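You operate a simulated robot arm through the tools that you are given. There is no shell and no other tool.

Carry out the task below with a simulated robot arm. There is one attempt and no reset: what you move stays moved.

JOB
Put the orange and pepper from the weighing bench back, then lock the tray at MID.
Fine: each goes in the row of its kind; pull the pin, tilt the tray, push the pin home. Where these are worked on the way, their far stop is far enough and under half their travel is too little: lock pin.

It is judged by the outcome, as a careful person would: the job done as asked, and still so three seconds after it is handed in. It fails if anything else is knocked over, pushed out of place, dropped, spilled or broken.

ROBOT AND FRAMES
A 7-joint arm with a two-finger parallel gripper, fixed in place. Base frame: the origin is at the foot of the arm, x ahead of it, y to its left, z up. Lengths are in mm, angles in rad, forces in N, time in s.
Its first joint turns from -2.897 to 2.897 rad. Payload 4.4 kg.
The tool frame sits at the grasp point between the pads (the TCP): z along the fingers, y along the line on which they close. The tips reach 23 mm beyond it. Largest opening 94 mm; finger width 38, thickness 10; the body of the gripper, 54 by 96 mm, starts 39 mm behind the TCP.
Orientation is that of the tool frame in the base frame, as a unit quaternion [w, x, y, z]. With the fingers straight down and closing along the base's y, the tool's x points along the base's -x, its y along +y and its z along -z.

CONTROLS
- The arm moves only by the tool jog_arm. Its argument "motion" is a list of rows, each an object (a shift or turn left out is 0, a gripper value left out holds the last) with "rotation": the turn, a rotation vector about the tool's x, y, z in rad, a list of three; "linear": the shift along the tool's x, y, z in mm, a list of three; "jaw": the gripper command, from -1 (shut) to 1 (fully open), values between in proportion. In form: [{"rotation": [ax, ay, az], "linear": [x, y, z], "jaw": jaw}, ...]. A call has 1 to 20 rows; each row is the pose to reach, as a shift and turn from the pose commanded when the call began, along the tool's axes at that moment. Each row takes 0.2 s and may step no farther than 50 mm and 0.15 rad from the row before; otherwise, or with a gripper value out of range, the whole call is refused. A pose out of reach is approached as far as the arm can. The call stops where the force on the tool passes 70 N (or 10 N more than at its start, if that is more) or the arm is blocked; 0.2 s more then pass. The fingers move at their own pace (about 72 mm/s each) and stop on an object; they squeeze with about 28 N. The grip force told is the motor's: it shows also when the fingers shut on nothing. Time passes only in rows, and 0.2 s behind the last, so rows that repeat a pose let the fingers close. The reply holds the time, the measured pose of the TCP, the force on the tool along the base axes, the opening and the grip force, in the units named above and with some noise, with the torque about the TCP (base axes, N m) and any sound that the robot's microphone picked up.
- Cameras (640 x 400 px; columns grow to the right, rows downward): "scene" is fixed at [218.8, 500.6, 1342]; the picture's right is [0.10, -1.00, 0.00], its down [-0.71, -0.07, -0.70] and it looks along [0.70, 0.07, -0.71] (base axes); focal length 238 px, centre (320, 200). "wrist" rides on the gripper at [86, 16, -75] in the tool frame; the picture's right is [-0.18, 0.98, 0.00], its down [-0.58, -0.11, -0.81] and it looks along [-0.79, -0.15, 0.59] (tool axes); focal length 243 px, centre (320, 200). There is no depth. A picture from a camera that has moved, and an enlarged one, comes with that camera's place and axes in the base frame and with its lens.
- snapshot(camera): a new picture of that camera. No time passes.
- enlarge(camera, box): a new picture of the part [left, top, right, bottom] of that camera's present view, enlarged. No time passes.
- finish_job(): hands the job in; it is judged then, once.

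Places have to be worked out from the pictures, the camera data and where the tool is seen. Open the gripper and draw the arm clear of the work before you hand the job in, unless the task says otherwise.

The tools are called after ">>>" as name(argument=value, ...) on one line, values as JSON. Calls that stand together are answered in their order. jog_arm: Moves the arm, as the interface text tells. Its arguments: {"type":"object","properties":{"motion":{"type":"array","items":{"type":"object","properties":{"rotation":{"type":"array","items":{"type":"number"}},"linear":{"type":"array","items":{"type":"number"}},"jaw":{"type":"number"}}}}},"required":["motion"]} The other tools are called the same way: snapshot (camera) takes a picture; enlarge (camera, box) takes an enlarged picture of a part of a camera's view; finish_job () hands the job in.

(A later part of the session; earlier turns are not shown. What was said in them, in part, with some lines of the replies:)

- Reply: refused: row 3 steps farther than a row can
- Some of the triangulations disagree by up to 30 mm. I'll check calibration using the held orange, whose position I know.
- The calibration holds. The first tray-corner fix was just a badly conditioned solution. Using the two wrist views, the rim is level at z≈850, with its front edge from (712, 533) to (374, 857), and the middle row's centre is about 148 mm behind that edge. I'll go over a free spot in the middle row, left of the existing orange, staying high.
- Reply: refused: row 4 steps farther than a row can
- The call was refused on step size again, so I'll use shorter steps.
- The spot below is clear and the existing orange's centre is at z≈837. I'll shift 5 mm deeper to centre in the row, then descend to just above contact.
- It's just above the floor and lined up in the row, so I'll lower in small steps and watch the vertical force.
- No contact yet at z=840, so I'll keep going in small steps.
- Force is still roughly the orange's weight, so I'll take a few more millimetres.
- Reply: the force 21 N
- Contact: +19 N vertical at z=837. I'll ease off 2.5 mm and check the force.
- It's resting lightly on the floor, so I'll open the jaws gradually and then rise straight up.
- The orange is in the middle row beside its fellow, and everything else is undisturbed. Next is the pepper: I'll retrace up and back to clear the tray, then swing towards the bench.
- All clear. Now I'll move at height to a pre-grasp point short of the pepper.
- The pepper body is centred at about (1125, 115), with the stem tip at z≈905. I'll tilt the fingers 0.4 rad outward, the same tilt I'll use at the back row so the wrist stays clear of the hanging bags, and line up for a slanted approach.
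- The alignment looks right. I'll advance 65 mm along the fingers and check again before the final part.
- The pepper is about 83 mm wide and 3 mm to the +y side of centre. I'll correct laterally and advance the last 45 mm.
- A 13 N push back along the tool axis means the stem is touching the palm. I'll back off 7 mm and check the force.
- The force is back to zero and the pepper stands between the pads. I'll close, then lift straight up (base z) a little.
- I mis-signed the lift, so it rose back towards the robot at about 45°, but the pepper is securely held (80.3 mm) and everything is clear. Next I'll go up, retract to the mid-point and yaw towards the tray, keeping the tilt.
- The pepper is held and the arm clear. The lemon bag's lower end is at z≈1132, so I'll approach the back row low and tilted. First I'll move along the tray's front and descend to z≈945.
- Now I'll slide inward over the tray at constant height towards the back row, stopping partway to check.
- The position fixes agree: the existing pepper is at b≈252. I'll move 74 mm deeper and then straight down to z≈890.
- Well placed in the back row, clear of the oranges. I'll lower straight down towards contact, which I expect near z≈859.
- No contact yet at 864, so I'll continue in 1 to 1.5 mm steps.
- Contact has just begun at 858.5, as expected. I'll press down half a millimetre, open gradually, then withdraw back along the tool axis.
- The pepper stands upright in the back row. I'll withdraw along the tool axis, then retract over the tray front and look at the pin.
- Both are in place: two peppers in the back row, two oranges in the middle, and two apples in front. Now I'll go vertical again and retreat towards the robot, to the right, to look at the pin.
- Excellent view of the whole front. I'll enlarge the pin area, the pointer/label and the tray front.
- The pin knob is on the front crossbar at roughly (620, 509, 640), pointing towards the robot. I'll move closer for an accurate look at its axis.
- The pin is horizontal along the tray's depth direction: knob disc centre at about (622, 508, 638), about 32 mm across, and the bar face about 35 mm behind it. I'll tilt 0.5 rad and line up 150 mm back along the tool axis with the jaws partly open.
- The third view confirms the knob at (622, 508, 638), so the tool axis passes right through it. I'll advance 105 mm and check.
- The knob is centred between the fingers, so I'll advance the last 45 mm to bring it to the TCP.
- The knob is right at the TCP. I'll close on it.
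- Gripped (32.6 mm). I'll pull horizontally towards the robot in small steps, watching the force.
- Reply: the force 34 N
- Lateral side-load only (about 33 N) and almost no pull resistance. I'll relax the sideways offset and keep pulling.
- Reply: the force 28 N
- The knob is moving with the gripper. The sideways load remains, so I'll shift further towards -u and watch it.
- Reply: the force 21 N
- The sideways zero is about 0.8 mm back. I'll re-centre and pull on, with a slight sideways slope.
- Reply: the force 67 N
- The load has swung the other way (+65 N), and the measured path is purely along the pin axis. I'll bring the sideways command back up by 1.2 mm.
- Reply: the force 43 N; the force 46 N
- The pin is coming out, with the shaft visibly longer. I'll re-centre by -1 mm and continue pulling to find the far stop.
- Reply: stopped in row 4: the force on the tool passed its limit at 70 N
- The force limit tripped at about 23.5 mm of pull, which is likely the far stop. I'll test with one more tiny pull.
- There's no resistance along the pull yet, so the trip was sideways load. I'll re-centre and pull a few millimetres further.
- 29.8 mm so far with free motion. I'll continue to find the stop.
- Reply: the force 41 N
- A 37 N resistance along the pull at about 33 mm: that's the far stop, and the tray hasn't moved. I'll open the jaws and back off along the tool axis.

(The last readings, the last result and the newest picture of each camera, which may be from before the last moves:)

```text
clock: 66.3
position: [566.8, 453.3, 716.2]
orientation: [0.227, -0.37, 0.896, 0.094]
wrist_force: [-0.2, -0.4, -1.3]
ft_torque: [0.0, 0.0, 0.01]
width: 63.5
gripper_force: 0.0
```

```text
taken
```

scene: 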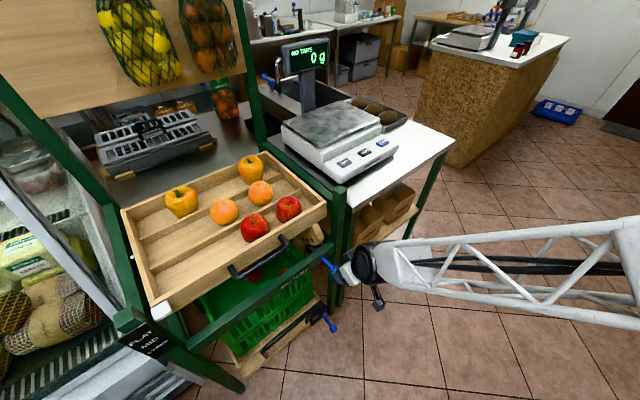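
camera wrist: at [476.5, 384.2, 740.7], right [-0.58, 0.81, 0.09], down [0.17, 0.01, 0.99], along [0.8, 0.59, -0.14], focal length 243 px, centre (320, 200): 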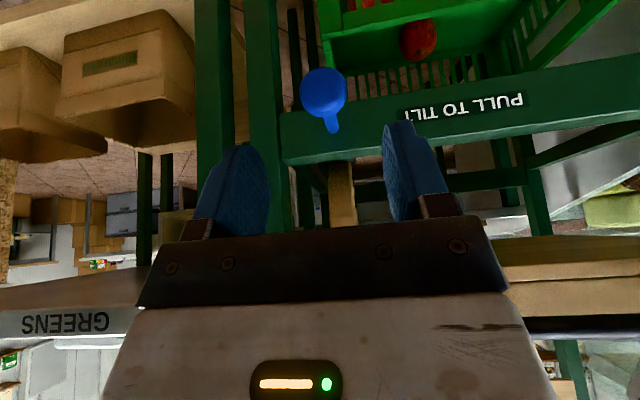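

The pin stays out and the tray stays put, so it's friction-held. From the earlier view the label reads FLAT z≈835, MID z≈800 and STEEP z≈768, and the pointer is at ~833 now, so the front must drop about 34 mm at the pointer. The handle bar is at about b=-36 mm, z≈802. I'll go above its middle with closed fingers to press it down.

>>> jog_arm(motion=[{"linear": [-16, 0, -37]}, {"linear": [-31, 0, -74]}, {"linear": [-47, 0, -111]}, {"linear": [-63, 0, -148]}, {"linear": [-78, 0, -185]}, {"linear": [-78, 45, -185], "rotation": [0, 0.12, 0], "jaw": -1}, {"linear": [-78, 90, -185], "rotation": [0, 0.25, 0]}, {"linear": [-78, 135, -185], "rotation": [0, 0.38, 0]}, {"linear": [-78, 180, -185], "rotation": [0, 0.5, 0]}, {"linear": [-78, 191, -185], "rotation": [0, 0.5, 0]}, {"linear": [-78, 191, -185], "rotation": [0, 0.5, 0]}])

>>> snapshot(camera="wrist")

>>> snapshot(camera="scene")

```text
clock: 68.7
position: [416.4, 574.0, 917.0]
orientation: [-0.001, -0.382, 0.924, -0.001]
wrist_force: [0.5, -1.2, -0.9]
ft_torque: [-0.05, -0.02, 0.01]
width: 0.1
gripper_force: 28.0
```

```text
taken
camera wrist: at [344.8, 524.1, 991.5], right [-0.56, 0.83, 0.0], down [0.49, 0.33, 0.81], along [0.67, 0.45, -0.59], focal length 243 px, centre (320, 200)
```

wrist: 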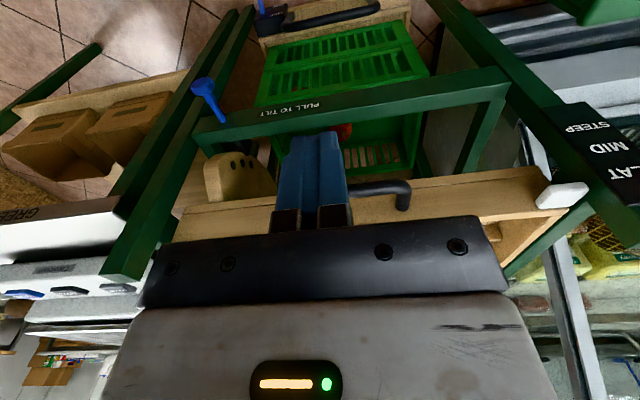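

```text
taken
```

scene: 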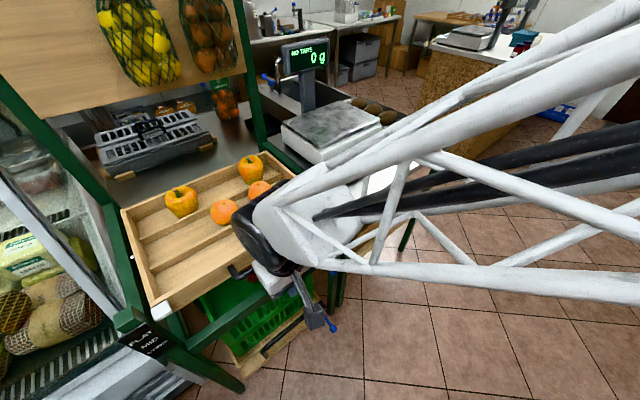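

I'll take a baseline close-up of the pointer/label and the quadrant from here before pressing.

>>> enlarge(camera="wrist", box=[480, 80, 640, 240])

>>> enlarge(camera="wrist", box=[180, 60, 440, 222])

```text
2.50 times, centred on (560, 160) of wrist
camera zoom: at [344.8, 524.1, 991.5], right [-0.56, 0.83, 0.0], down [0.49, 0.33, 0.81], along [0.67, 0.45, -0.59], focal length 606 px, centre (-280, 300)
```

zoom: 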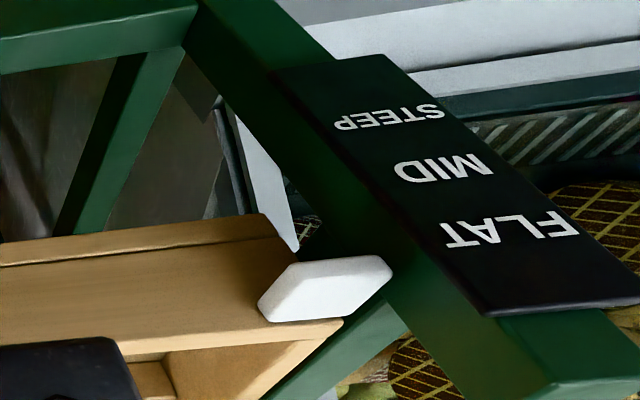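

```text
2.46 times, centred on (310, 141) of wrist
camera zoom: at [344.8, 524.1, 991.5], right [-0.56, 0.83, 0.0], down [0.49, 0.33, 0.81], along [0.67, 0.45, -0.59], focal length 597 px, centre (345, 345)
```

zoom: 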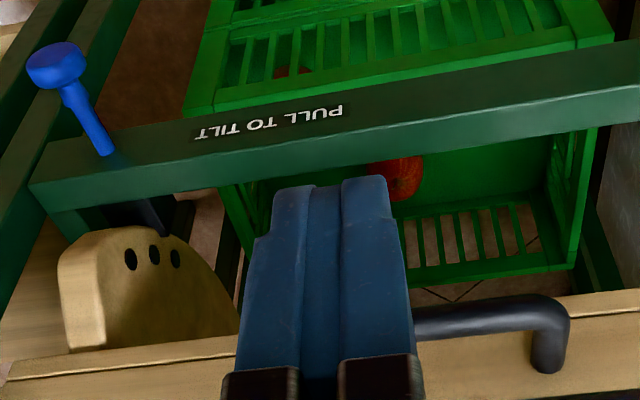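

The handle bar's left corner now triangulates to about b=-41, z≈812. I'll move over the bar and descend to just above it.

>>> jog_arm(motion=[{"linear": [-40, 0, 0]}, {"linear": [-80, 0, 0]}, {"linear": [-120, 0, 0]}, {"linear": [-140, 0, 20]}, {"linear": [-140, 0, 50]}, {"linear": [-140, 0, 62]}, {"linear": [-140, 0, 62]}])

>>> snapshot(camera="wrist")

>>> enlarge(camera="scene", box=[180, 180, 340, 280])

```text
clock: 70.3
position: [515.8, 673.3, 854.5]
orientation: [0.0, -0.382, 0.924, 0.0]
wrist_force: [0.3, 1.3, 1.6]
ft_torque: [0.01, -0.02, -0.01]
width: 0.0
gripper_force: 27.6
```

```text
taken
camera wrist: at [443.3, 622.0, 929.6], right [-0.56, 0.83, 0.0], down [0.49, 0.33, 0.81], along [0.67, 0.45, -0.59], focal length 243 px, centre (320, 200)
```

wrist: 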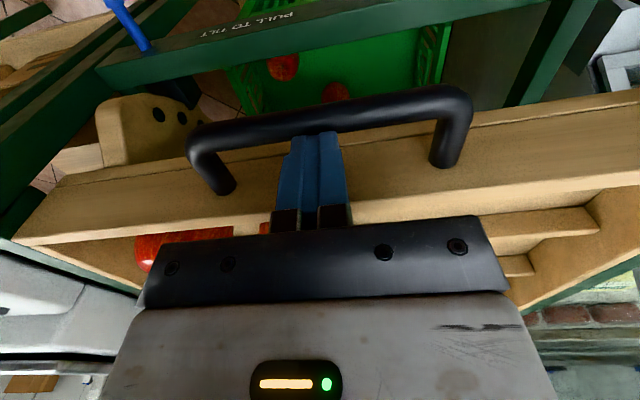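

```text
4.00 times, centred on (260, 230) of scene
camera zoom: at [218.8, 500.6, 1342.0], right [0.1, -1.0, 0.0], down [-0.71, -0.07, -0.7], along [0.7, 0.07, -0.71], focal length 954 px, centre (560, 80)
```

zoom: 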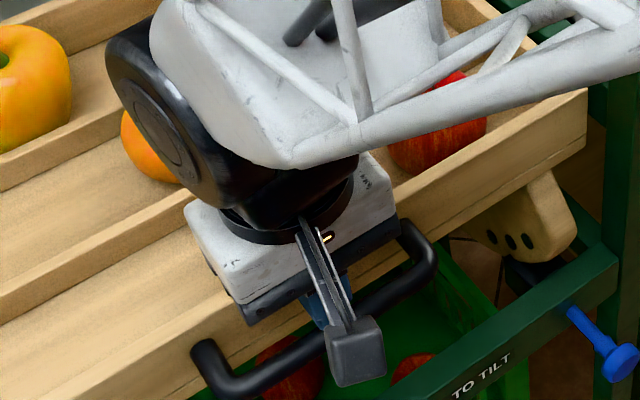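

The bar's centre is about 6 mm nearer the robot than the tips, so I'll shift 6 mm and lower until contact.

>>> jog_arm(motion=[{"linear": [6, 0, 0]}, {"linear": [6, 0, 4]}, {"linear": [6, 0, 8]}, {"linear": [6, 0, 10]}, {"linear": [6, 0, 12]}, {"linear": [6, 0, 12]}])

>>> snapshot(camera="wrist")

```text
clock: 71.7
position: [512.1, 669.4, 843.0]
orientation: [-0.001, -0.381, 0.925, 0.0]
wrist_force: [0.6, 0.2, 1.2]
ft_torque: [0.03, 0.01, 0.01]
width: 0.1
gripper_force: 28.3
```

```text
taken
camera wrist: at [439.7, 618.9, 918.3], right [-0.56, 0.83, 0.0], down [0.49, 0.33, 0.81], along [0.67, 0.45, -0.59], focal length 243 px, centre (320, 200)
```

wrist: 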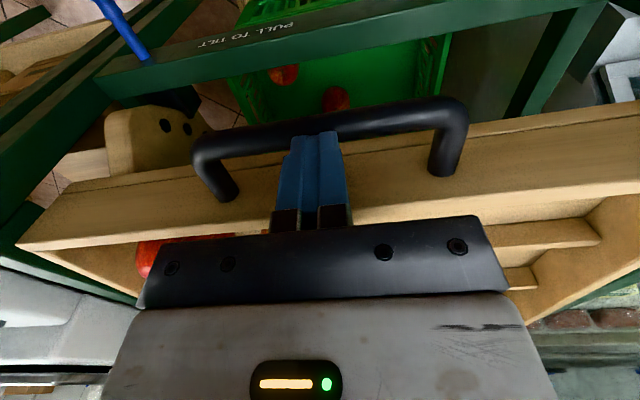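

No contact at tip z≈820. I'll shift another 4 mm towards the robot and keep lowering gently.

>>> jog_arm(motion=[{"linear": [4, 0, 2]}, {"linear": [4, 0, 4]}, {"linear": [4, 0, 6]}, {"linear": [4, 0, 8]}, {"linear": [4, 0, 8]}])

>>> snapshot(camera="wrist")

```text
clock: 72.9
position: [510.4, 665.7, 837.1]
orientation: [0.0, -0.381, 0.924, 0.0]
wrist_force: [-0.2, 0.7, 0.7]
ft_torque: [0.04, -0.03, -0.01]
width: 0.0
gripper_force: 27.5
```

```text
taken
camera wrist: at [437.0, 615.6, 910.5], right [-0.56, 0.83, 0.0], down [0.49, 0.33, 0.81], along [0.67, 0.45, -0.59], focal length 243 px, centre (320, 200)
```

wrist: 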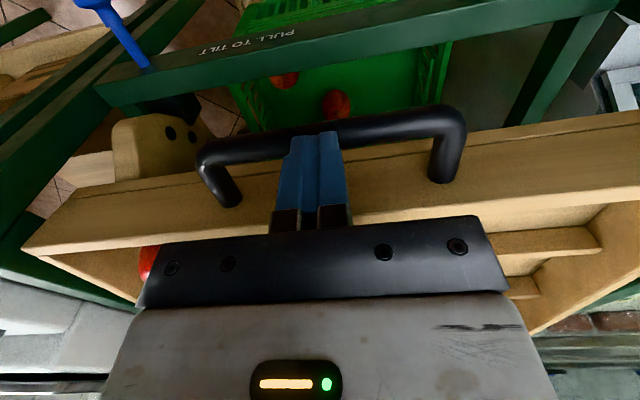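

>>> jog_arm(motion=[{"linear": [0, 0, 2]}, {"linear": [0, 0, 4]}, {"linear": [0, 0, 6]}, {"linear": [0, 0, 6]}])

>>> snapshot(camera="wrist")

```text
clock: 73.9
position: [510.4, 666.2, 829.0]
orientation: [0.0, -0.382, 0.924, 0.0]
wrist_force: [-0.2, 0.0, 0.1]
ft_torque: [-0.02, 0.0, 0.0]
width: 0.3
gripper_force: 28.1
```

```text
taken
camera wrist: at [437.3, 615.8, 903.9], right [-0.56, 0.83, 0.0], down [0.49, 0.33, 0.81], along [0.67, 0.45, -0.59], focal length 243 px, centre (320, 200)
```

wrist: 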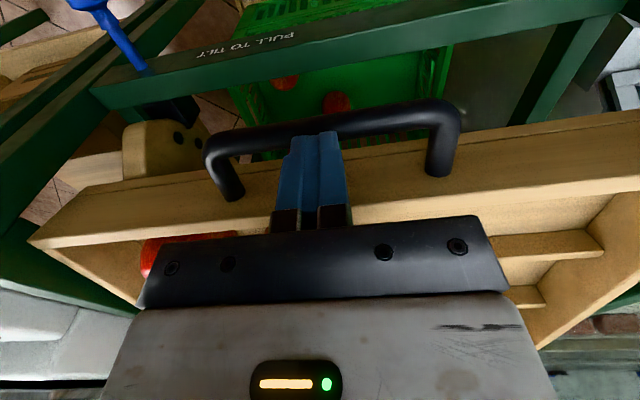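

The bar shifted in the picture while I moved down, so the tray is already tilting with almost no resistance. I'll check the pointer and quadrant.

>>> enlarge(camera="scene", box=[110, 270, 230, 350])

>>> enlarge(camera="scene", box=[180, 180, 340, 280])

```text
5.00 times, centred on (170, 310) of scene
camera zoom: at [218.8, 500.6, 1342.0], right [0.1, -1.0, 0.0], down [-0.71, -0.07, -0.7], along [0.7, 0.07, -0.71], focal length 1192 px, centre (1070, -350)
```

zoom: 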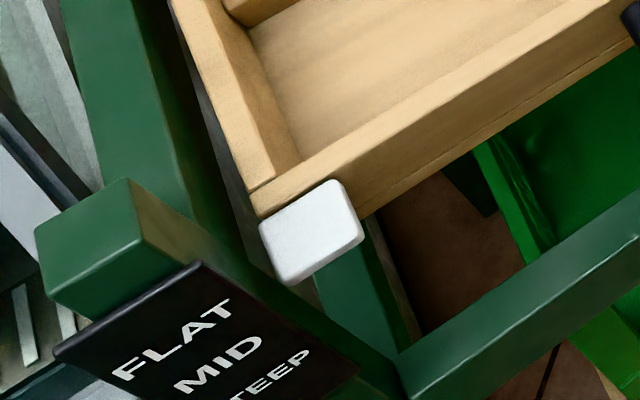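

```text
4.00 times, centred on (260, 230) of scene
camera zoom: at [218.8, 500.6, 1342.0], right [0.1, -1.0, 0.0], down [-0.71, -0.07, -0.7], along [0.7, 0.07, -0.71], focal length 954 px, centre (560, 80)
```

zoom: 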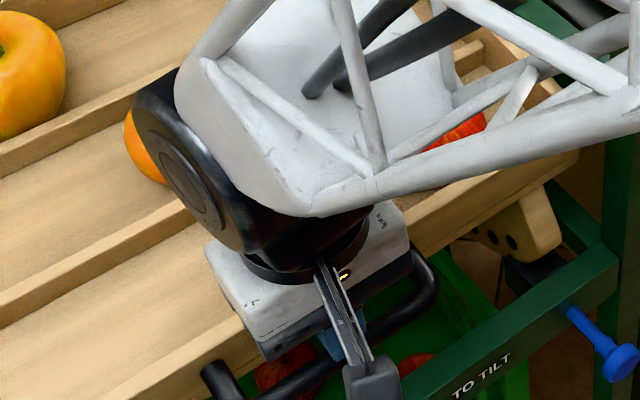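

The pointer seems to have dropped quite a bit already. I'll check whether the tray is still in contact with the fingertips or moving on its own.

>>> enlarge(camera="wrist", box=[190, 80, 480, 240])

>>> jog_arm(motion=[{"linear": [0, 0, 0]}])

>>> enlarge(camera="scene", box=[110, 270, 230, 350])

>>> enlarge(camera="wrist", box=[190, 80, 480, 240])

```text
2.21 times, centred on (335, 160) of wrist
camera zoom: at [437.3, 615.8, 903.9], right [-0.56, 0.83, 0.0], down [0.49, 0.33, 0.81], along [0.67, 0.45, -0.59], focal length 535 px, centre (287, 288)
```

zoom: 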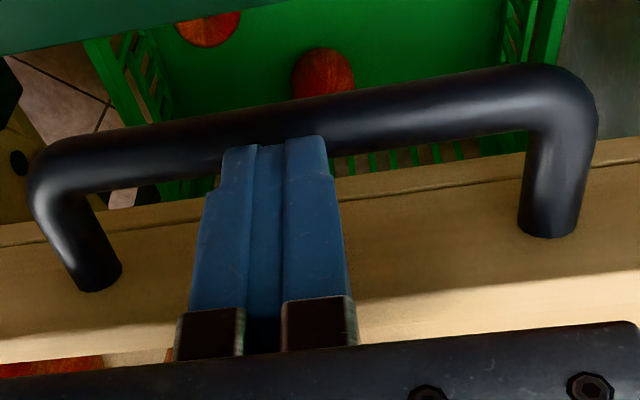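

```text
clock: 74.3
position: [510.5, 666.4, 829.0]
orientation: [0.0, -0.382, 0.924, 0.0]
wrist_force: [0.0, -0.5, 0.6]
ft_torque: [0.0, -0.01, -0.01]
width: 0.0
gripper_force: 28.5
```

```text
5.00 times, centred on (170, 310) of scene
camera zoom: at [218.8, 500.6, 1342.0], right [0.1, -1.0, 0.0], down [-0.71, -0.07, -0.7], along [0.7, 0.07, -0.71], focal length 1192 px, centre (1070, -350)
```

zoom: 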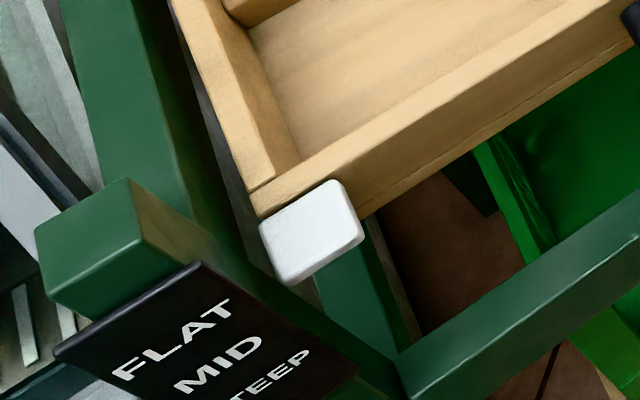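

```text
2.21 times, centred on (335, 160) of wrist
camera zoom: at [437.3, 615.8, 904.0], right [-0.56, 0.83, 0.0], down [0.49, 0.33, 0.81], along [0.67, 0.45, -0.59], focal length 535 px, centre (287, 288)
```

zoom: 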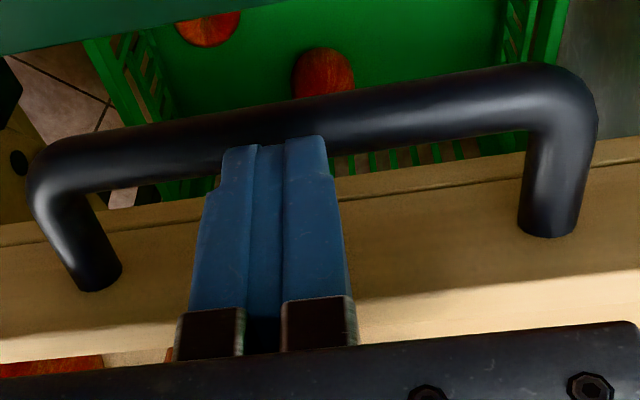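

The tray follows the fingertips with almost no force, stays put, and the pointer now computes to z≈799, right at MID (≈800). I'll lift off and go back to the earlier viewpoint to compare the pointer with the label and the quadrant holes with the pin.

>>> jog_arm(motion=[{"linear": [0, 0, -30]}, {"linear": [0, 0, -70]}, {"linear": [30, 0, -88]}, {"linear": [75, 0, -88]}, {"linear": [120, 0, -88]}, {"linear": [130, 0, -88]}, {"linear": [130, 0, -88]}])

>>> snapshot(camera="wrist")

>>> enlarge(camera="wrist", box=[480, 80, 640, 240])

>>> enlarge(camera="wrist", box=[180, 60, 440, 222])

>>> snapshot(camera="scene")

```text
clock: 75.9
position: [416.8, 575.1, 917.7]
orientation: [-0.001, -0.38, 0.925, 0.0]
wrist_force: [0.5, -0.1, 0.5]
ft_torque: [0.02, -0.02, 0.03]
width: 0.0
gripper_force: 28.1
```

```text
taken
camera wrist: at [345.1, 525.1, 993.1], right [-0.56, 0.83, 0.0], down [0.49, 0.33, 0.81], along [0.67, 0.45, -0.59], focal length 243 px, centre (320, 200)
```

wrist: 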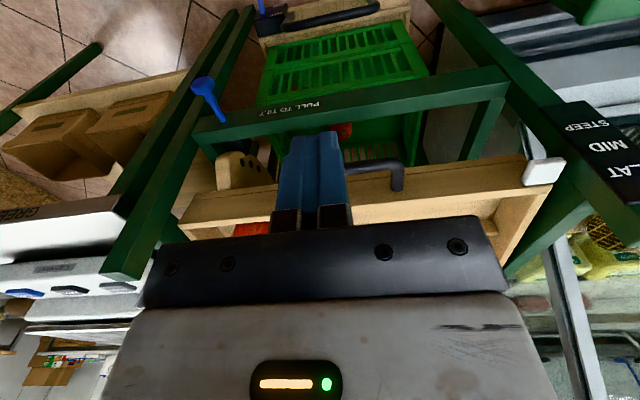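

```text
2.50 times, centred on (560, 160) of wrist
camera zoom: at [345.1, 525.1, 993.1], right [-0.56, 0.83, 0.0], down [0.49, 0.33, 0.81], along [0.67, 0.45, -0.59], focal length 606 px, centre (-280, 300)
```

zoom: 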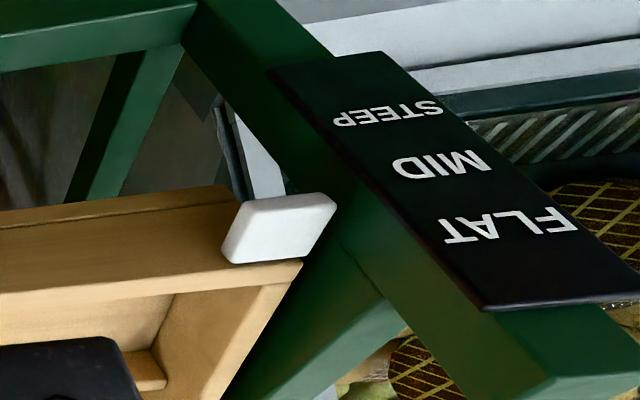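

```text
2.46 times, centred on (310, 141) of wrist
camera zoom: at [345.1, 525.1, 993.1], right [-0.56, 0.83, 0.0], down [0.49, 0.33, 0.81], along [0.67, 0.45, -0.59], focal length 597 px, centre (345, 345)
```

zoom: 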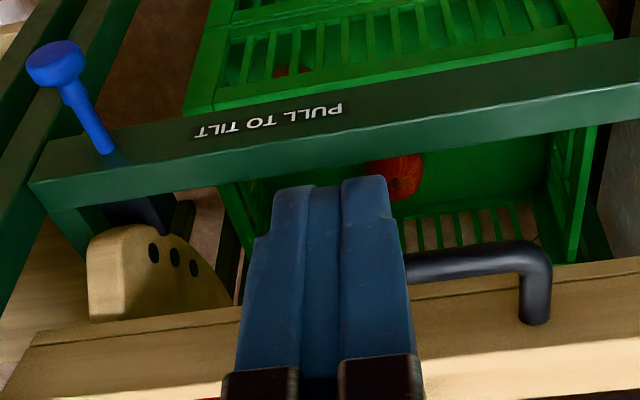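

```text
taken
```

scene: 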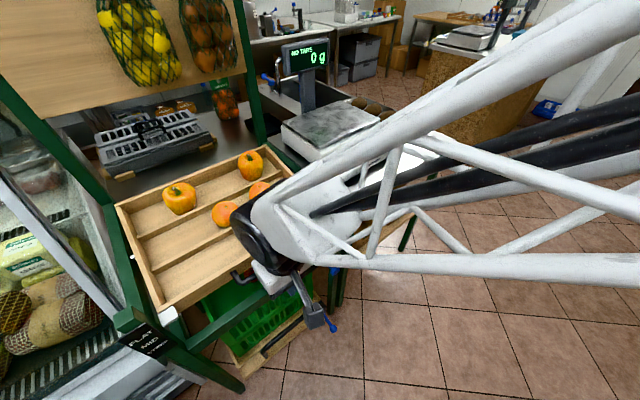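

The tray holds its angle, and the hole pattern has advanced by almost exactly one pitch. The pointer computes to within about 2–3 mm of MID. I'll zoom in more to see how much is left.

>>> enlarge(camera="wrist", box=[196, 120, 292, 190])

>>> enlarge(camera="scene", box=[110, 270, 206, 340])

```text
5.71 times, centred on (244, 155) of wrist
camera zoom: at [345.1, 525.1, 993.1], right [-0.56, 0.83, 0.0], down [0.49, 0.33, 0.81], along [0.67, 0.45, -0.59], focal length 1386 px, centre (754, 457)
```

zoom: 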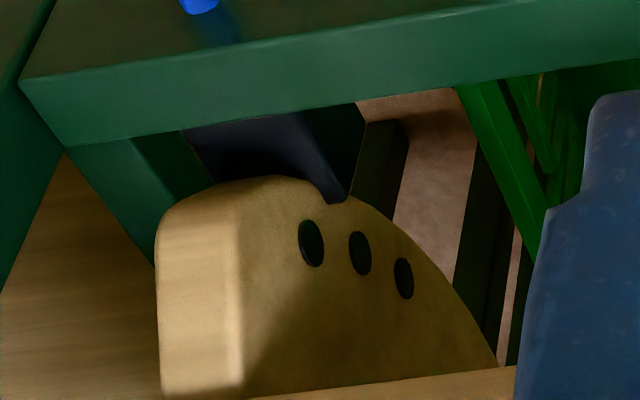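

```text
5.71 times, centred on (158, 305) of scene
camera zoom: at [218.8, 500.6, 1342.0], right [0.1, -1.0, 0.0], down [-0.71, -0.07, -0.7], along [0.7, 0.07, -0.71], focal length 1363 px, centre (1246, -400)
```

zoom: 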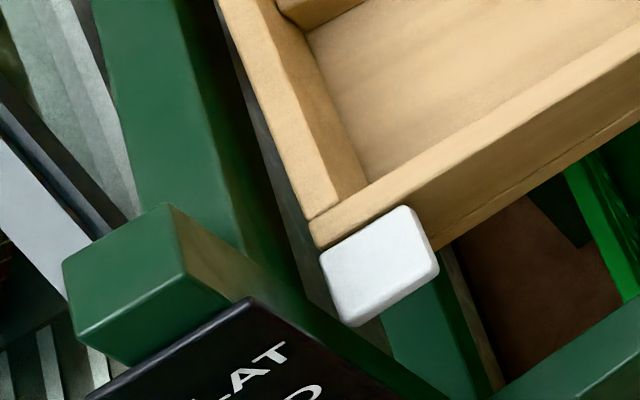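

The pointer position hasn't changed since release, so there's no spring-back. Both estimates say it's slightly short of MID, so I'll press a further 2.5 mm at the handle.

>>> jog_arm(motion=[{"linear": [-45, 0, 0]}, {"linear": [-90, 0, 0]}, {"linear": [-130, 0, 10]}, {"linear": [-130, 0, 45]}, {"linear": [-130, 0, 75]}, {"linear": [-130, 0, 86]}, {"linear": [-130, 0, 89]}, {"linear": [-130, 0, 90.5]}, {"linear": [-130, 0, 90.5]}])

>>> enlarge(camera="scene", box=[110, 270, 206, 340])

>>> snapshot(camera="wrist")

```text
clock: 77.9
position: [509.3, 665.9, 826.9]
orientation: [0.0, -0.382, 0.924, -0.001]
wrist_force: [0.4, -0.6, 0.2]
ft_torque: [0.0, -0.02, -0.01]
width: 0.0
gripper_force: 27.7
```

```text
5.71 times, centred on (158, 305) of scene
camera zoom: at [218.8, 500.6, 1342.0], right [0.1, -1.0, 0.0], down [-0.71, -0.07, -0.7], along [0.7, 0.07, -0.71], focal length 1363 px, centre (1246, -400)
```

zoom: 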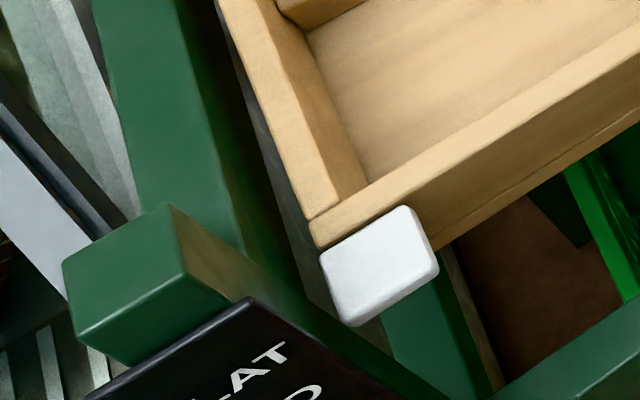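

```text
taken
camera wrist: at [437.3, 615.3, 901.2], right [-0.56, 0.83, 0.0], down [0.49, 0.33, 0.81], along [0.67, 0.45, -0.59], focal length 243 px, centre (320, 200)
```

wrist: 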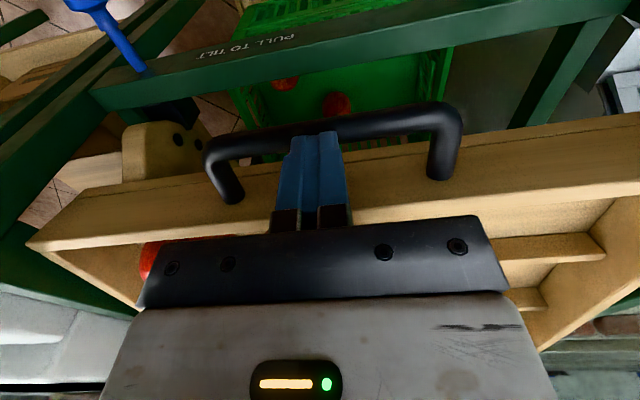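

The pointer image is identical and there was no force, so the tips didn't even reach the bar: the tray settled by itself. The holes have moved by exactly one pitch, so it's sitting in the MID position. Now I'll go back to the pin, retracing the earlier path.

>>> jog_arm(motion=[{"linear": [0, 0, -30]}, {"linear": [0, 0, -72]}, {"linear": [30, 0, -90.5]}, {"linear": [75, 0, -90.5]}, {"linear": [120, 0, -90.5]}, {"linear": [130, -42, -90.5], "rotation": [0, -0.12, 0], "jaw": 0.35}, {"linear": [130, -84, -90.5], "rotation": [0, -0.25, 0]}, {"linear": [130, -126, -90.5], "rotation": [0, -0.38, 0]}, {"linear": [130, -168, -90.5], "rotation": [0, -0.5, 0]}, {"linear": [130, -191, -90.5], "rotation": [0, -0.5, 0]}, {"linear": [126, -191, -50], "rotation": [0, -0.5, 0]}, {"linear": [122, -191, -10], "rotation": [0, -0.5, 0]}, {"linear": [118, -191, 30], "rotation": [0, -0.5, 0]}, {"linear": [114, -191, 70], "rotation": [0, -0.5, 0]}, {"linear": [110, -191, 109.5], "rotation": [0, -0.5, 0]}, {"linear": [110, -191, 109.5], "rotation": [0, -0.5, 0]}])

>>> snapshot(camera="wrist")

>>> snapshot(camera="scene")

```text
clock: 81.3
position: [566.5, 453.0, 721.5]
orientation: [0.229, -0.37, 0.895, 0.095]
wrist_force: [0.3, -0.2, -0.4]
ft_torque: [0.05, 0.03, -0.04]
width: 63.2
gripper_force: 0.2
```

```text
taken
camera wrist: at [475.9, 385.0, 743.8], right [-0.58, 0.81, 0.09], down [0.16, 0.01, 0.99], along [0.8, 0.59, -0.14], focal length 243 px, centre (320, 200)
```

wrist: 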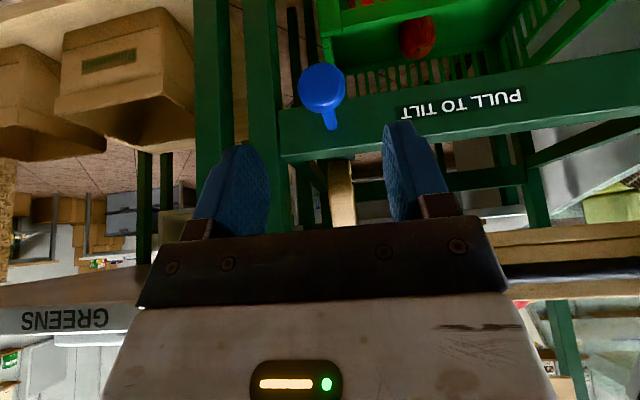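

```text
taken
```

scene: 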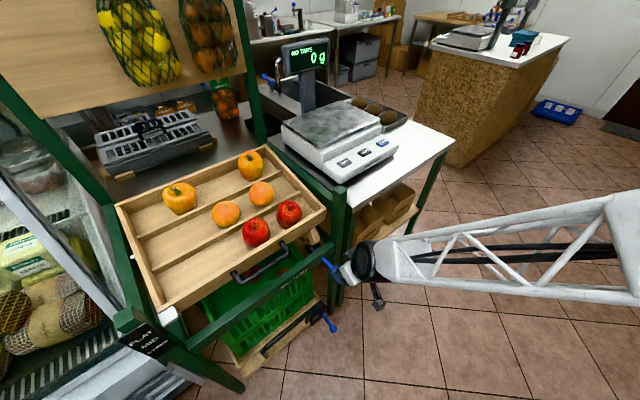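

All fruit are still in their rows, and the pin is still out. I'll advance onto the knob at (597, 484, 640).

>>> jog_arm(motion=[{"linear": [0, 0.5, 30]}, {"linear": [0, 0.7, 60]}, {"linear": [0.5, 0.7, 80]}, {"linear": [0.5, 0.7, 92.4]}, {"linear": [0.5, 0.7, 92.4]}])

>>> snapshot(camera="wrist")

```text
clock: 82.5
position: [598.4, 484.1, 636.3]
orientation: [0.228, -0.37, 0.895, 0.095]
wrist_force: [0.0, -0.4, 0.9]
ft_torque: [-0.01, 0.0, 0.0]
width: 63.4
gripper_force: 0.1
```

```text
taken
camera wrist: at [506.8, 417.0, 660.1], right [-0.58, 0.81, 0.09], down [0.16, 0.01, 0.99], along [0.8, 0.59, -0.14], focal length 243 px, centre (320, 200)
```

wrist: 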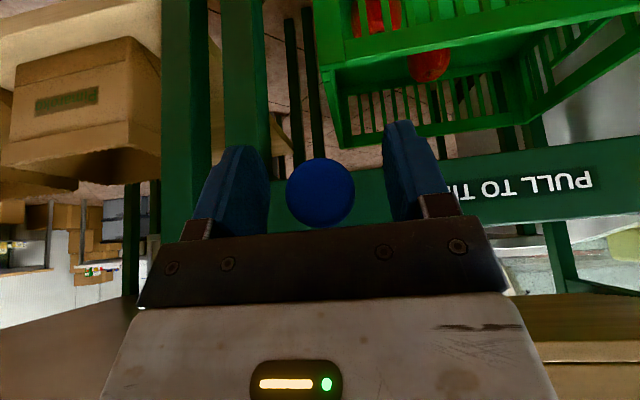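

The knob sits slightly high relative to the TCP. I'll raise 3.5 mm and close.

>>> jog_arm(motion=[{"linear": [-1.7, 0, -3.1]}, {"linear": [-1.7, 0, -3.1], "jaw": -1}, {"linear": [-1.7, 0, -3.1], "jaw": -1}, {"linear": [-1.7, 0, -3.1], "jaw": -1}, {"linear": [-1.7, 0, -3.1], "jaw": -1}])

```text
clock: 83.7
position: [598.6, 484.5, 639.2]
orientation: [0.228, -0.369, 0.896, 0.094]
wrist_force: [26.5, -26.1, -0.1]
ft_torque: [0.02, -0.03, -0.36]
width: 32.5
gripper_force: 45.2
```

Gripped, with a side load to relieve (about -0.9 mm). Then I'll push in along +v in small steps.

>>> jog_arm(motion=[{"linear": [0, -0.8, 0]}, {"linear": [-1.8, -0.8, 1]}, {"linear": [-3.5, -0.8, 1.9]}, {"linear": [-5.3, -0.8, 2.9]}, {"linear": [-7, -0.8, 3.8]}, {"linear": [-7, -0.8, 3.8]}])

```text
clock: 85.1
position: [603.4, 489.9, 639.9]
orientation: [0.228, -0.371, 0.895, 0.095]
wrist_force: [9.6, -10.3, 3.6]
ft_torque: [0.04, -0.03, -0.12]
width: 32.3
gripper_force: 45.0
```

The pin is moving in with no axial resistance. I'll continue, trimming the sideways position.

>>> jog_arm(motion=[{"linear": [0, -0.3, 0]}, {"linear": [-1.8, -0.3, 1]}, {"linear": [-3.5, -0.3, 1.9]}, {"linear": [-5.3, -0.3, 2.9]}, {"linear": [-7, -0.3, 3.8]}, {"linear": [-8.8, -0.3, 4.8]}, {"linear": [-8.8, -0.3, 4.8]}])

```text
clock: 86.7
position: [609.8, 495.8, 640.0]
orientation: [0.229, -0.37, 0.895, 0.094]
wrist_force: [-14.9, 13.6, -0.3]
ft_torque: [-0.01, 0.07, 0.1]
width: 32.6
gripper_force: 45.2
```

About 16 mm remain to home. Continuing.

>>> jog_arm(motion=[{"linear": [0, 0.4, 0]}, {"linear": [-1.8, 0.4, 1]}, {"linear": [-3.5, 0.4, 1.9]}, {"linear": [-5.3, 0.4, 2.9]}, {"linear": [-7, 0.4, 3.8]}, {"linear": [-8.8, 0.4, 4.8]}, {"linear": [-8.8, 0.4, 4.8]}])

```text
clock: 88.3
position: [617.6, 503.7, 640.2]
orientation: [0.229, -0.371, 0.895, 0.095]
wrist_force: [-3.4, 6.0, 1.2]
ft_torque: [-0.02, 0.01, 0.03]
width: 32.7
gripper_force: 45.2
```

About 5 mm remain with no blockage, so I'll push on to the end stop in fine steps.

>>> jog_arm(motion=[{"linear": [-0.9, 0.1, 0.5]}, {"linear": [-1.8, 0.1, 1]}, {"linear": [-2.6, 0.1, 1.4]}, {"linear": [-3.5, 0.1, 1.9]}, {"linear": [-4.4, 0.1, 2.4]}, {"linear": [-4.4, 0.1, 2.4]}])

>>> enlarge(camera="scene", box=[270, 210, 398, 290])

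```text
clock: 89.7
position: [620.6, 506.1, 639.6]
orientation: [0.227, -0.37, 0.896, 0.094]
wrist_force: [-20.0, -23.0, 14.0]
ft_torque: [0.01, 0.05, 0.0]
width: 32.4
gripper_force: 45.3
```

```text
5.00 times, centred on (334, 250) of scene
camera zoom: at [218.8, 500.6, 1342.0], right [0.1, -1.0, 0.0], down [-0.71, -0.07, -0.7], along [0.7, 0.07, -0.71], focal length 1192 px, centre (250, -50)
```

zoom: 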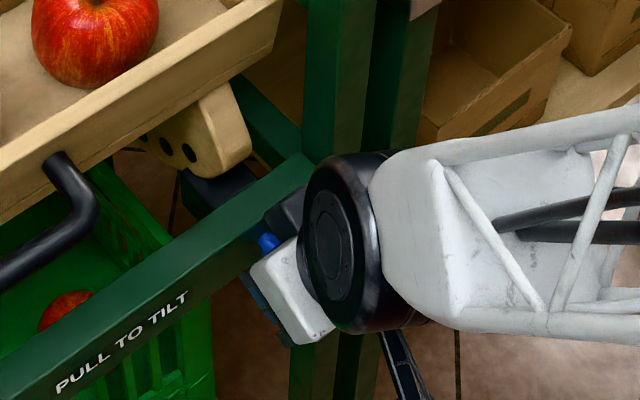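

Resistance of about 30 N near home. I'll press a touch harder to make sure it's fully seated and not just stuck.

>>> jog_arm(motion=[{"linear": [-0.6, 0, 0.3]}, {"linear": [-1.2, 0, 0.6]}, {"linear": [-1.2, 0, 0.6]}])

>>> snapshot(camera="wrist")

```text
clock: 90.5
position: [622.0, 509.0, 639.9]
orientation: [0.229, -0.37, 0.896, 0.094]
wrist_force: [-21.0, -25.3, 3.9]
ft_torque: [-0.02, 0.02, -0.05]
width: 32.6
gripper_force: 44.8
```

```text
taken
camera wrist: at [530.9, 439.9, 663.4], right [-0.58, 0.81, 0.09], down [0.17, 0.01, 0.99], along [0.8, 0.59, -0.14], focal length 243 px, centre (320, 200)
```

wrist: 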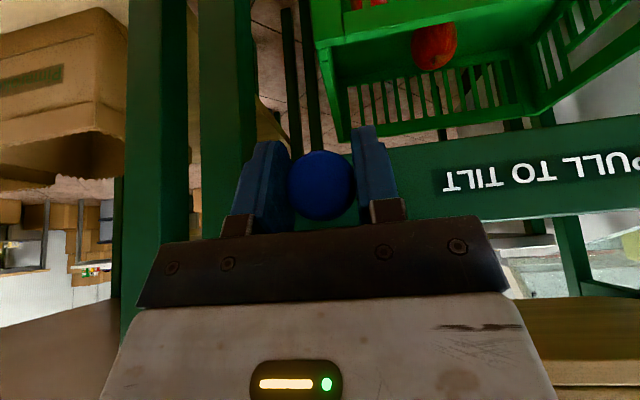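

The wrist view matches the original home pose (knob at the same size and text at the same place), so the pin is home. I'll release and back off to verify.

>>> jog_arm(motion=[{"linear": [0, 0, 0], "jaw": -0.2}, {"linear": [0, 0, 0], "jaw": 0.1}, {"linear": [0, 0, 0], "jaw": 0.35}, {"linear": [0, 0, 0], "jaw": 0.35}, {"linear": [0, 0, -20]}, {"linear": [0, 0, -60]}, {"linear": [0, 0, -105]}, {"linear": [0, 0, -150]}])

>>> snapshot(camera="wrist")

>>> snapshot(camera="scene")

>>> enlarge(camera="scene", box=[270, 210, 366, 290])

```text
clock: 92.3
position: [571.2, 456.0, 770.3]
orientation: [0.228, -0.369, 0.896, 0.094]
wrist_force: [0.3, 0.6, -0.2]
ft_torque: [0.01, -0.01, -0.02]
width: 63.5
gripper_force: 0.0
```

```text
taken
camera wrist: at [480.0, 388.5, 794.6], right [-0.58, 0.81, 0.09], down [0.16, 0.01, 0.99], along [0.8, 0.59, -0.14], focal length 243 px, centre (320, 200)
```

wrist: 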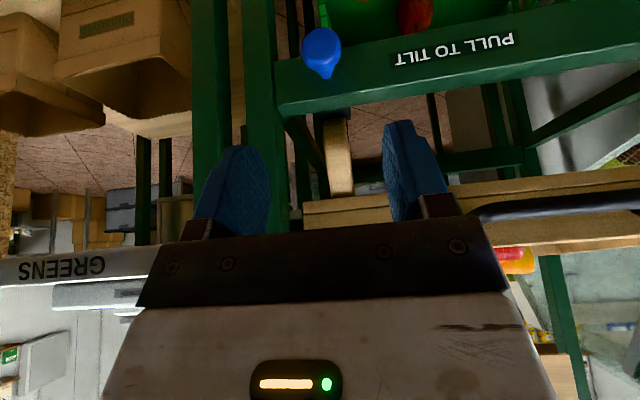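

```text
taken
```

scene: 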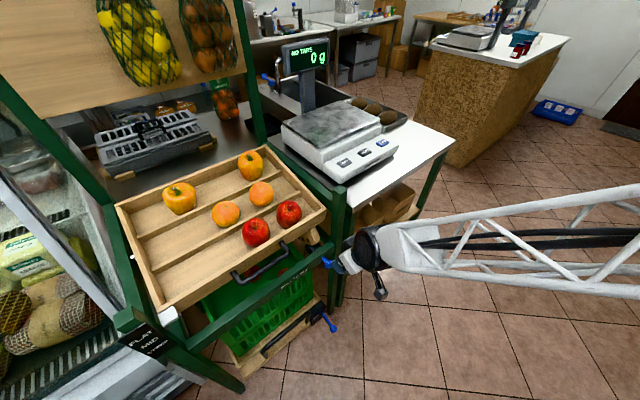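

```text
5.00 times, centred on (318, 250) of scene
camera zoom: at [218.8, 500.6, 1342.0], right [0.1, -1.0, 0.0], down [-0.71, -0.07, -0.7], along [0.7, 0.07, -0.71], focal length 1192 px, centre (330, -50)
```

zoom: 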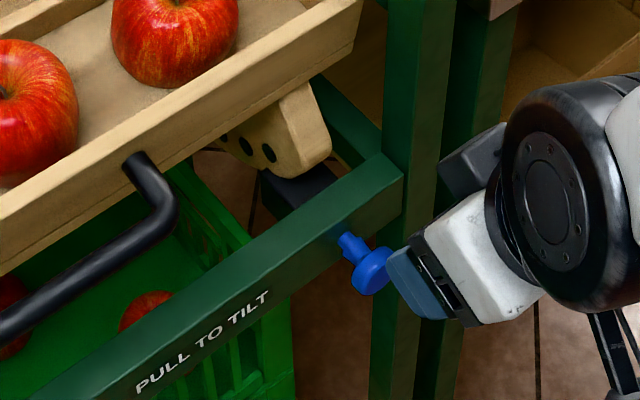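

The knob sits against the bar exactly as at the start. Now I'll draw the arm up and back to a clear viewpoint, to recheck the pointer and all the fruit.

>>> jog_arm(motion=[{"linear": [-5, 0, -45], "jaw": 1}, {"linear": [-10, 0, -90]}, {"linear": [-20, 0, -135]}, {"linear": [-30, 0, -180]}, {"linear": [-30, 40, -200], "rotation": [0, 0.12, 0]}, {"linear": [-30, 80, -220], "rotation": [0, 0.25, 0]}, {"linear": [-30, 115, -235], "rotation": [0, 0.38, 0]}, {"linear": [-20, 130, -260], "rotation": [0, 0.5, 0]}, {"linear": [-20, 130, -260], "rotation": [0, 0.5, 0]}])

>>> snapshot(camera="wrist")

>>> enlarge(camera="wrist", box=[480, 60, 640, 200])

>>> snapshot(camera="scene")

```text
clock: 94.3
position: [404.9, 474.4, 1009.2]
orientation: [-0.002, -0.382, 0.924, -0.001]
wrist_force: [-0.5, -0.7, 0.0]
ft_torque: [-0.03, 0.0, -0.05]
width: 94.0
gripper_force: 0.1
```

```text
taken
camera wrist: at [332.3, 424.7, 1084.6], right [-0.56, 0.83, 0.0], down [0.49, 0.33, 0.81], along [0.67, 0.45, -0.59], focal length 243 px, centre (320, 200)
```

wrist: 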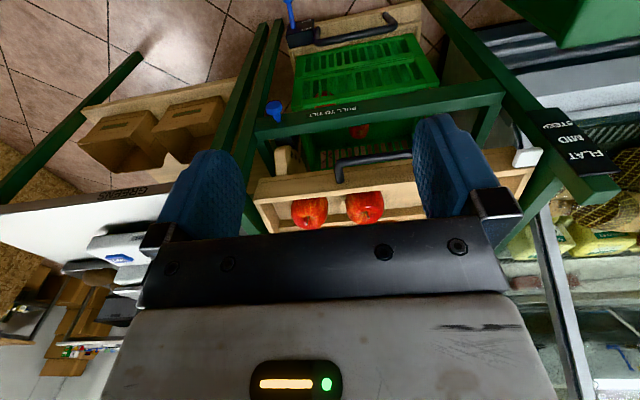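

```text
2.86 times, centred on (560, 130) of wrist
camera zoom: at [332.3, 424.7, 1084.6], right [-0.56, 0.83, 0.0], down [0.49, 0.33, 0.81], along [0.67, 0.45, -0.59], focal length 693 px, centre (-366, 400)
```

zoom: 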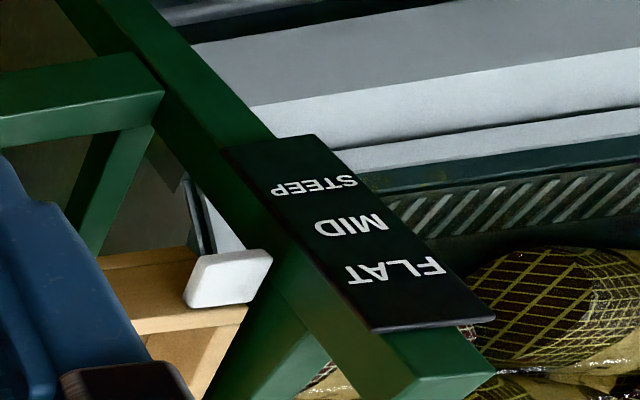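

```text
taken
```

scene: 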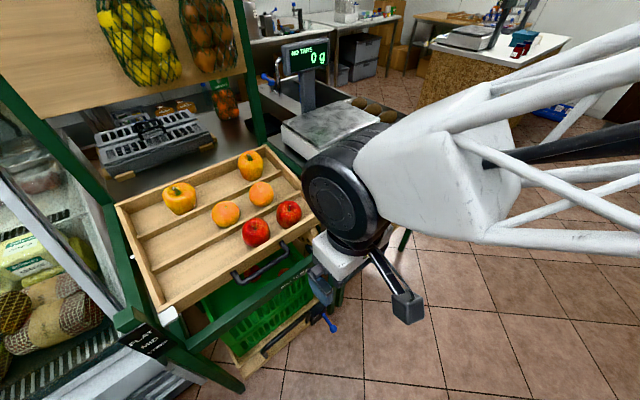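

Everything looks right: the pointer is at MID (within measuring error), the pin is home and the fruit are in their rows. As a final check that it's truly locked, I'll rest closed fingertips on the handle with a light press and see whether it resists.

>>> jog_arm(motion=[{"linear": [-40, 12, 10], "jaw": -1}, {"linear": [-80, 24, 25]}, {"linear": [-120, 36, 45]}, {"linear": [-160, 48, 65]}, {"linear": [-200, 60, 80]}, {"linear": [-210, 61, 120]}, {"linear": [-210, 61, 160]}, {"linear": [-210, 61, 180]}, {"linear": [-210, 61, 180]}])

>>> snapshot(camera="wrist")

```text
clock: 96.3
position: [509.0, 666.6, 829.7]
orientation: [0.0, -0.383, 0.924, 0.001]
wrist_force: [-0.1, 0.5, 0.2]
ft_torque: [0.0, -0.01, 0.03]
width: 0.1
gripper_force: 27.7
```

```text
taken
camera wrist: at [436.5, 615.5, 904.7], right [-0.56, 0.83, 0.0], down [0.49, 0.33, 0.81], along [0.67, 0.45, -0.59], focal length 243 px, centre (320, 200)
```

wrist: 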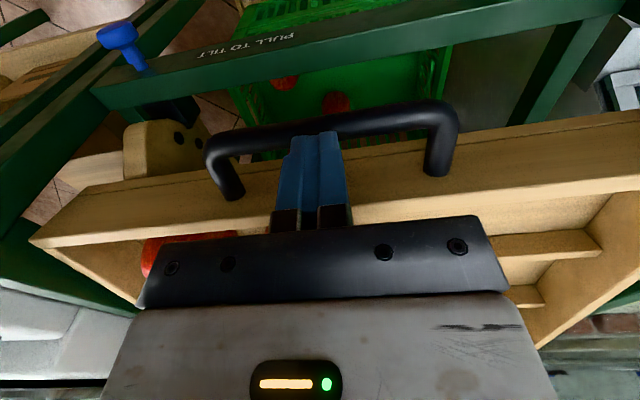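

Same picture as after the tilt, with no contact yet. I'll lower gently until I feel the bar.

>>> jog_arm(motion=[{"linear": [0, 0, 3]}, {"linear": [0, 0, 6]}, {"linear": [0, 0, 8]}, {"linear": [0, 0, 10]}, {"linear": [0, 0, 10]}])

>>> enlarge(camera="scene", box=[110, 270, 206, 340])

>>> enlarge(camera="wrist", box=[190, 80, 480, 240])

```text
clock: 97.5
position: [509.3, 665.8, 819.4]
orientation: [0.0, -0.382, 0.924, 0.0]
wrist_force: [1.1, -1.3, 1.8]
ft_torque: [-0.01, 0.01, -0.03]
width: 0.3
gripper_force: 28.2
```

```text
5.71 times, centred on (158, 305) of scene
camera zoom: at [218.8, 500.6, 1342.0], right [0.1, -1.0, 0.0], down [-0.71, -0.07, -0.7], along [0.7, 0.07, -0.71], focal length 1363 px, centre (1246, -400)
```

zoom: 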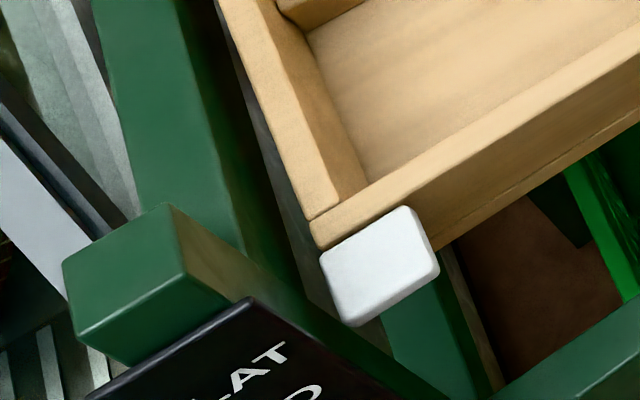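

```text
2.21 times, centred on (335, 160) of wrist
camera zoom: at [436.3, 615.5, 894.0], right [-0.56, 0.83, 0.0], down [0.49, 0.33, 0.81], along [0.67, 0.45, -0.59], focal length 535 px, centre (287, 288)
```

zoom: 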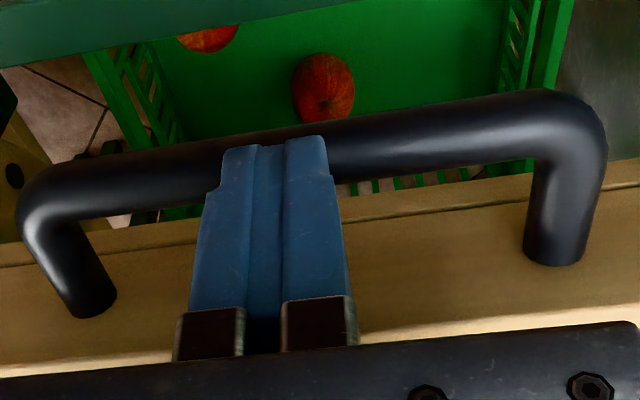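

>>> jog_arm(motion=[{"linear": [0, 0, 1.5]}, {"linear": [0, 0, 3]}, {"linear": [0, 0, 4.5]}, {"linear": [0, 0, 6]}, {"linear": [0, 0, 6]}])

>>> enlarge(camera="scene", box=[110, 270, 206, 340])

>>> enlarge(camera="wrist", box=[190, 80, 480, 240])

```text
clock: 98.5
position: [510.3, 668.2, 818.1]
orientation: [0.002, -0.382, 0.924, 0.001]
wrist_force: [-1.7, -0.6, 4.4]
ft_torque: [0.02, 0.03, 0.03]
width: 0.0
gripper_force: 28.1
stopped in row 5: the force on the tool passed its limit at 78 N (the readings are from after the stop); the commanded pose is now the measured one
```

```text
5.71 times, centred on (158, 305) of scene
camera zoom: at [218.8, 500.6, 1342.0], right [0.1, -1.0, 0.0], down [-0.71, -0.07, -0.7], along [0.7, 0.07, -0.71], focal length 1363 px, centre (1246, -400)
```

zoom: 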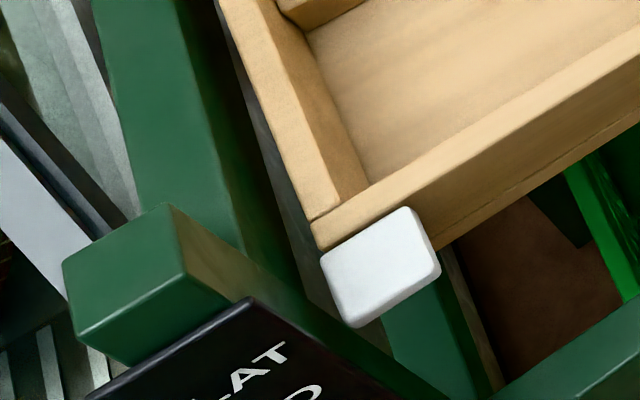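

```text
2.21 times, centred on (335, 160) of wrist
camera zoom: at [437.7, 616.4, 892.3], right [-0.56, 0.83, 0.0], down [0.49, 0.33, 0.81], along [0.67, 0.46, -0.59], focal length 535 px, centre (287, 288)
```

zoom: 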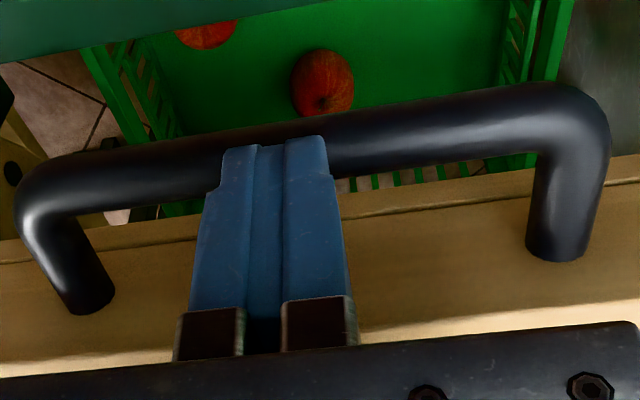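

Locked: the tray resisted more than 70 N with the pointer essentially unmoved. Now I'll lift off, open the gripper and draw the arm clear.

>>> jog_arm(motion=[{"linear": [0, 0, -15]}, {"linear": [0, 0, -50]}, {"linear": [0, 0, -95]}, {"linear": [40, 0, -110]}, {"linear": [85, -10, -120]}, {"linear": [125, -25, -130]}, {"linear": [165, -40, -145], "jaw": 1}, {"linear": [200, -70, -160]}, {"linear": [220, -110, -170]}, {"linear": [240, -150, -180]}, {"linear": [250, -195, -190]}, {"linear": [250, -240, -190]}, {"linear": [250, -240, -190]}])

>>> snapshot(camera="wrist")

>>> snapshot(camera="scene")

>>> enlarge(camera="scene", box=[110, 140, 350, 290])

>>> enlarge(camera="scene", box=[110, 270, 206, 340])

```text
clock: 101.3
position: [501.4, 319.7, 1005.1]
orientation: [0.002, -0.381, 0.925, 0.0]
wrist_force: [-0.6, -0.3, -0.3]
ft_torque: [0.01, 0.01, 0.01]
width: 94.0
gripper_force: 0.1
```

```text
taken
camera wrist: at [429.4, 269.0, 1080.0], right [-0.56, 0.83, 0.0], down [0.49, 0.33, 0.81], along [0.67, 0.46, -0.59], focal length 243 px, centre (320, 200)
```

wrist: 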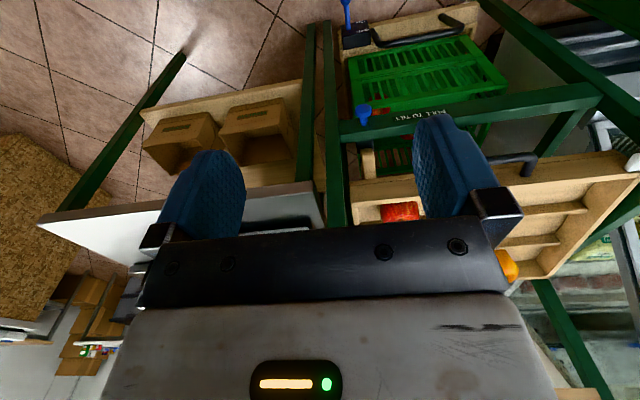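

```text
taken
```

scene: 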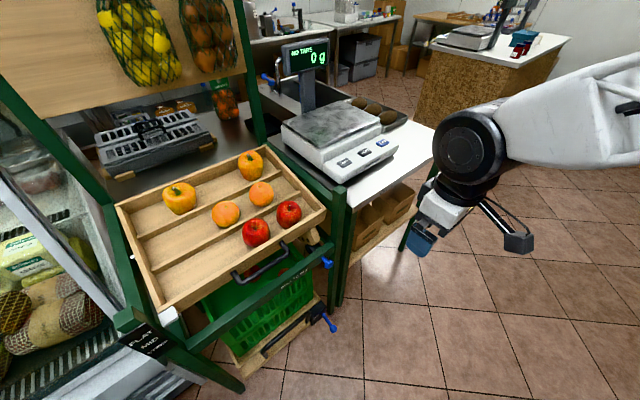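

```text
2.67 times, centred on (230, 215) of scene
camera zoom: at [218.8, 500.6, 1342.0], right [0.1, -1.0, 0.0], down [-0.71, -0.07, -0.7], along [0.7, 0.07, -0.71], focal length 636 px, centre (560, 160)
```

zoom: 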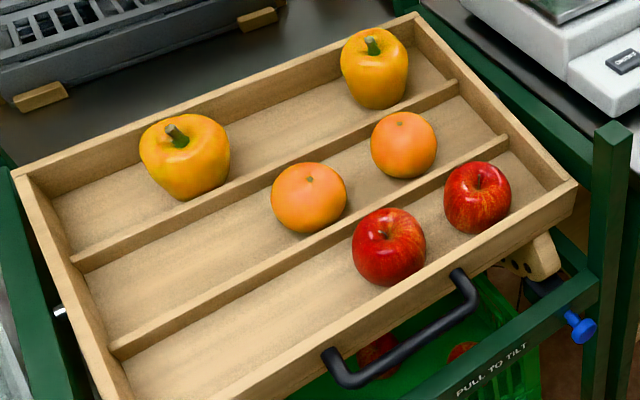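

```text
5.71 times, centred on (158, 305) of scene
camera zoom: at [218.8, 500.6, 1342.0], right [0.1, -1.0, 0.0], down [-0.71, -0.07, -0.7], along [0.7, 0.07, -0.71], focal length 1363 px, centre (1246, -400)
```

zoom: 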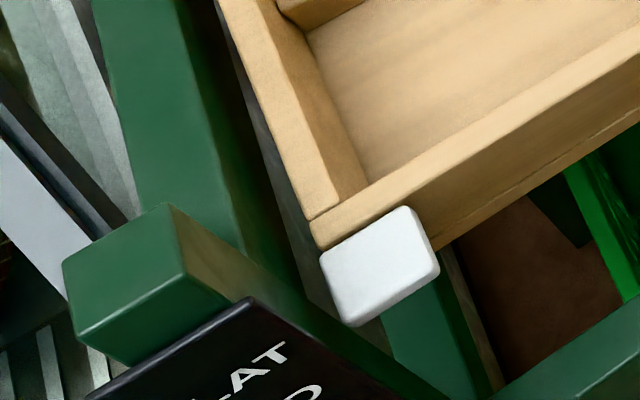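

The peppers are in the back row, the oranges in the middle and the apples in front. The tray is tilted at MID, the pin is home and tested locked, and the arm is clear with the gripper open, so I'm handing the job in.

>>> finish_job()

```text
The job is handed in.
```

The orange and the pepper are back in the tray, and the tray is locked at MID. I've handed the job in, but I haven't seen a verdict on it.

- **Fruit:** the orange is in the middle row with the other orange, and the pepper stands upright in the back row with the other pepper. The final pictures show nothing else in the tray or on the bench knocked over or moved.
- **Pin:** I pulled it about 33 mm to its far stop, tilted the tray, then pushed it back in. The knob sits against the bar as it did at the start.
- **MID:** the tray settled there by itself after a light push. The lock holes moved by one full step, and the pointer is about 3–5 mm above the MID mark by my measurement, which is good to a few millimetres.
- **Lock check:** I pressed on the handle past the 70 N limit. The tray held, and the pointer barely moved and came back when I let go.

The gripper is open and the arm is clear of the work.
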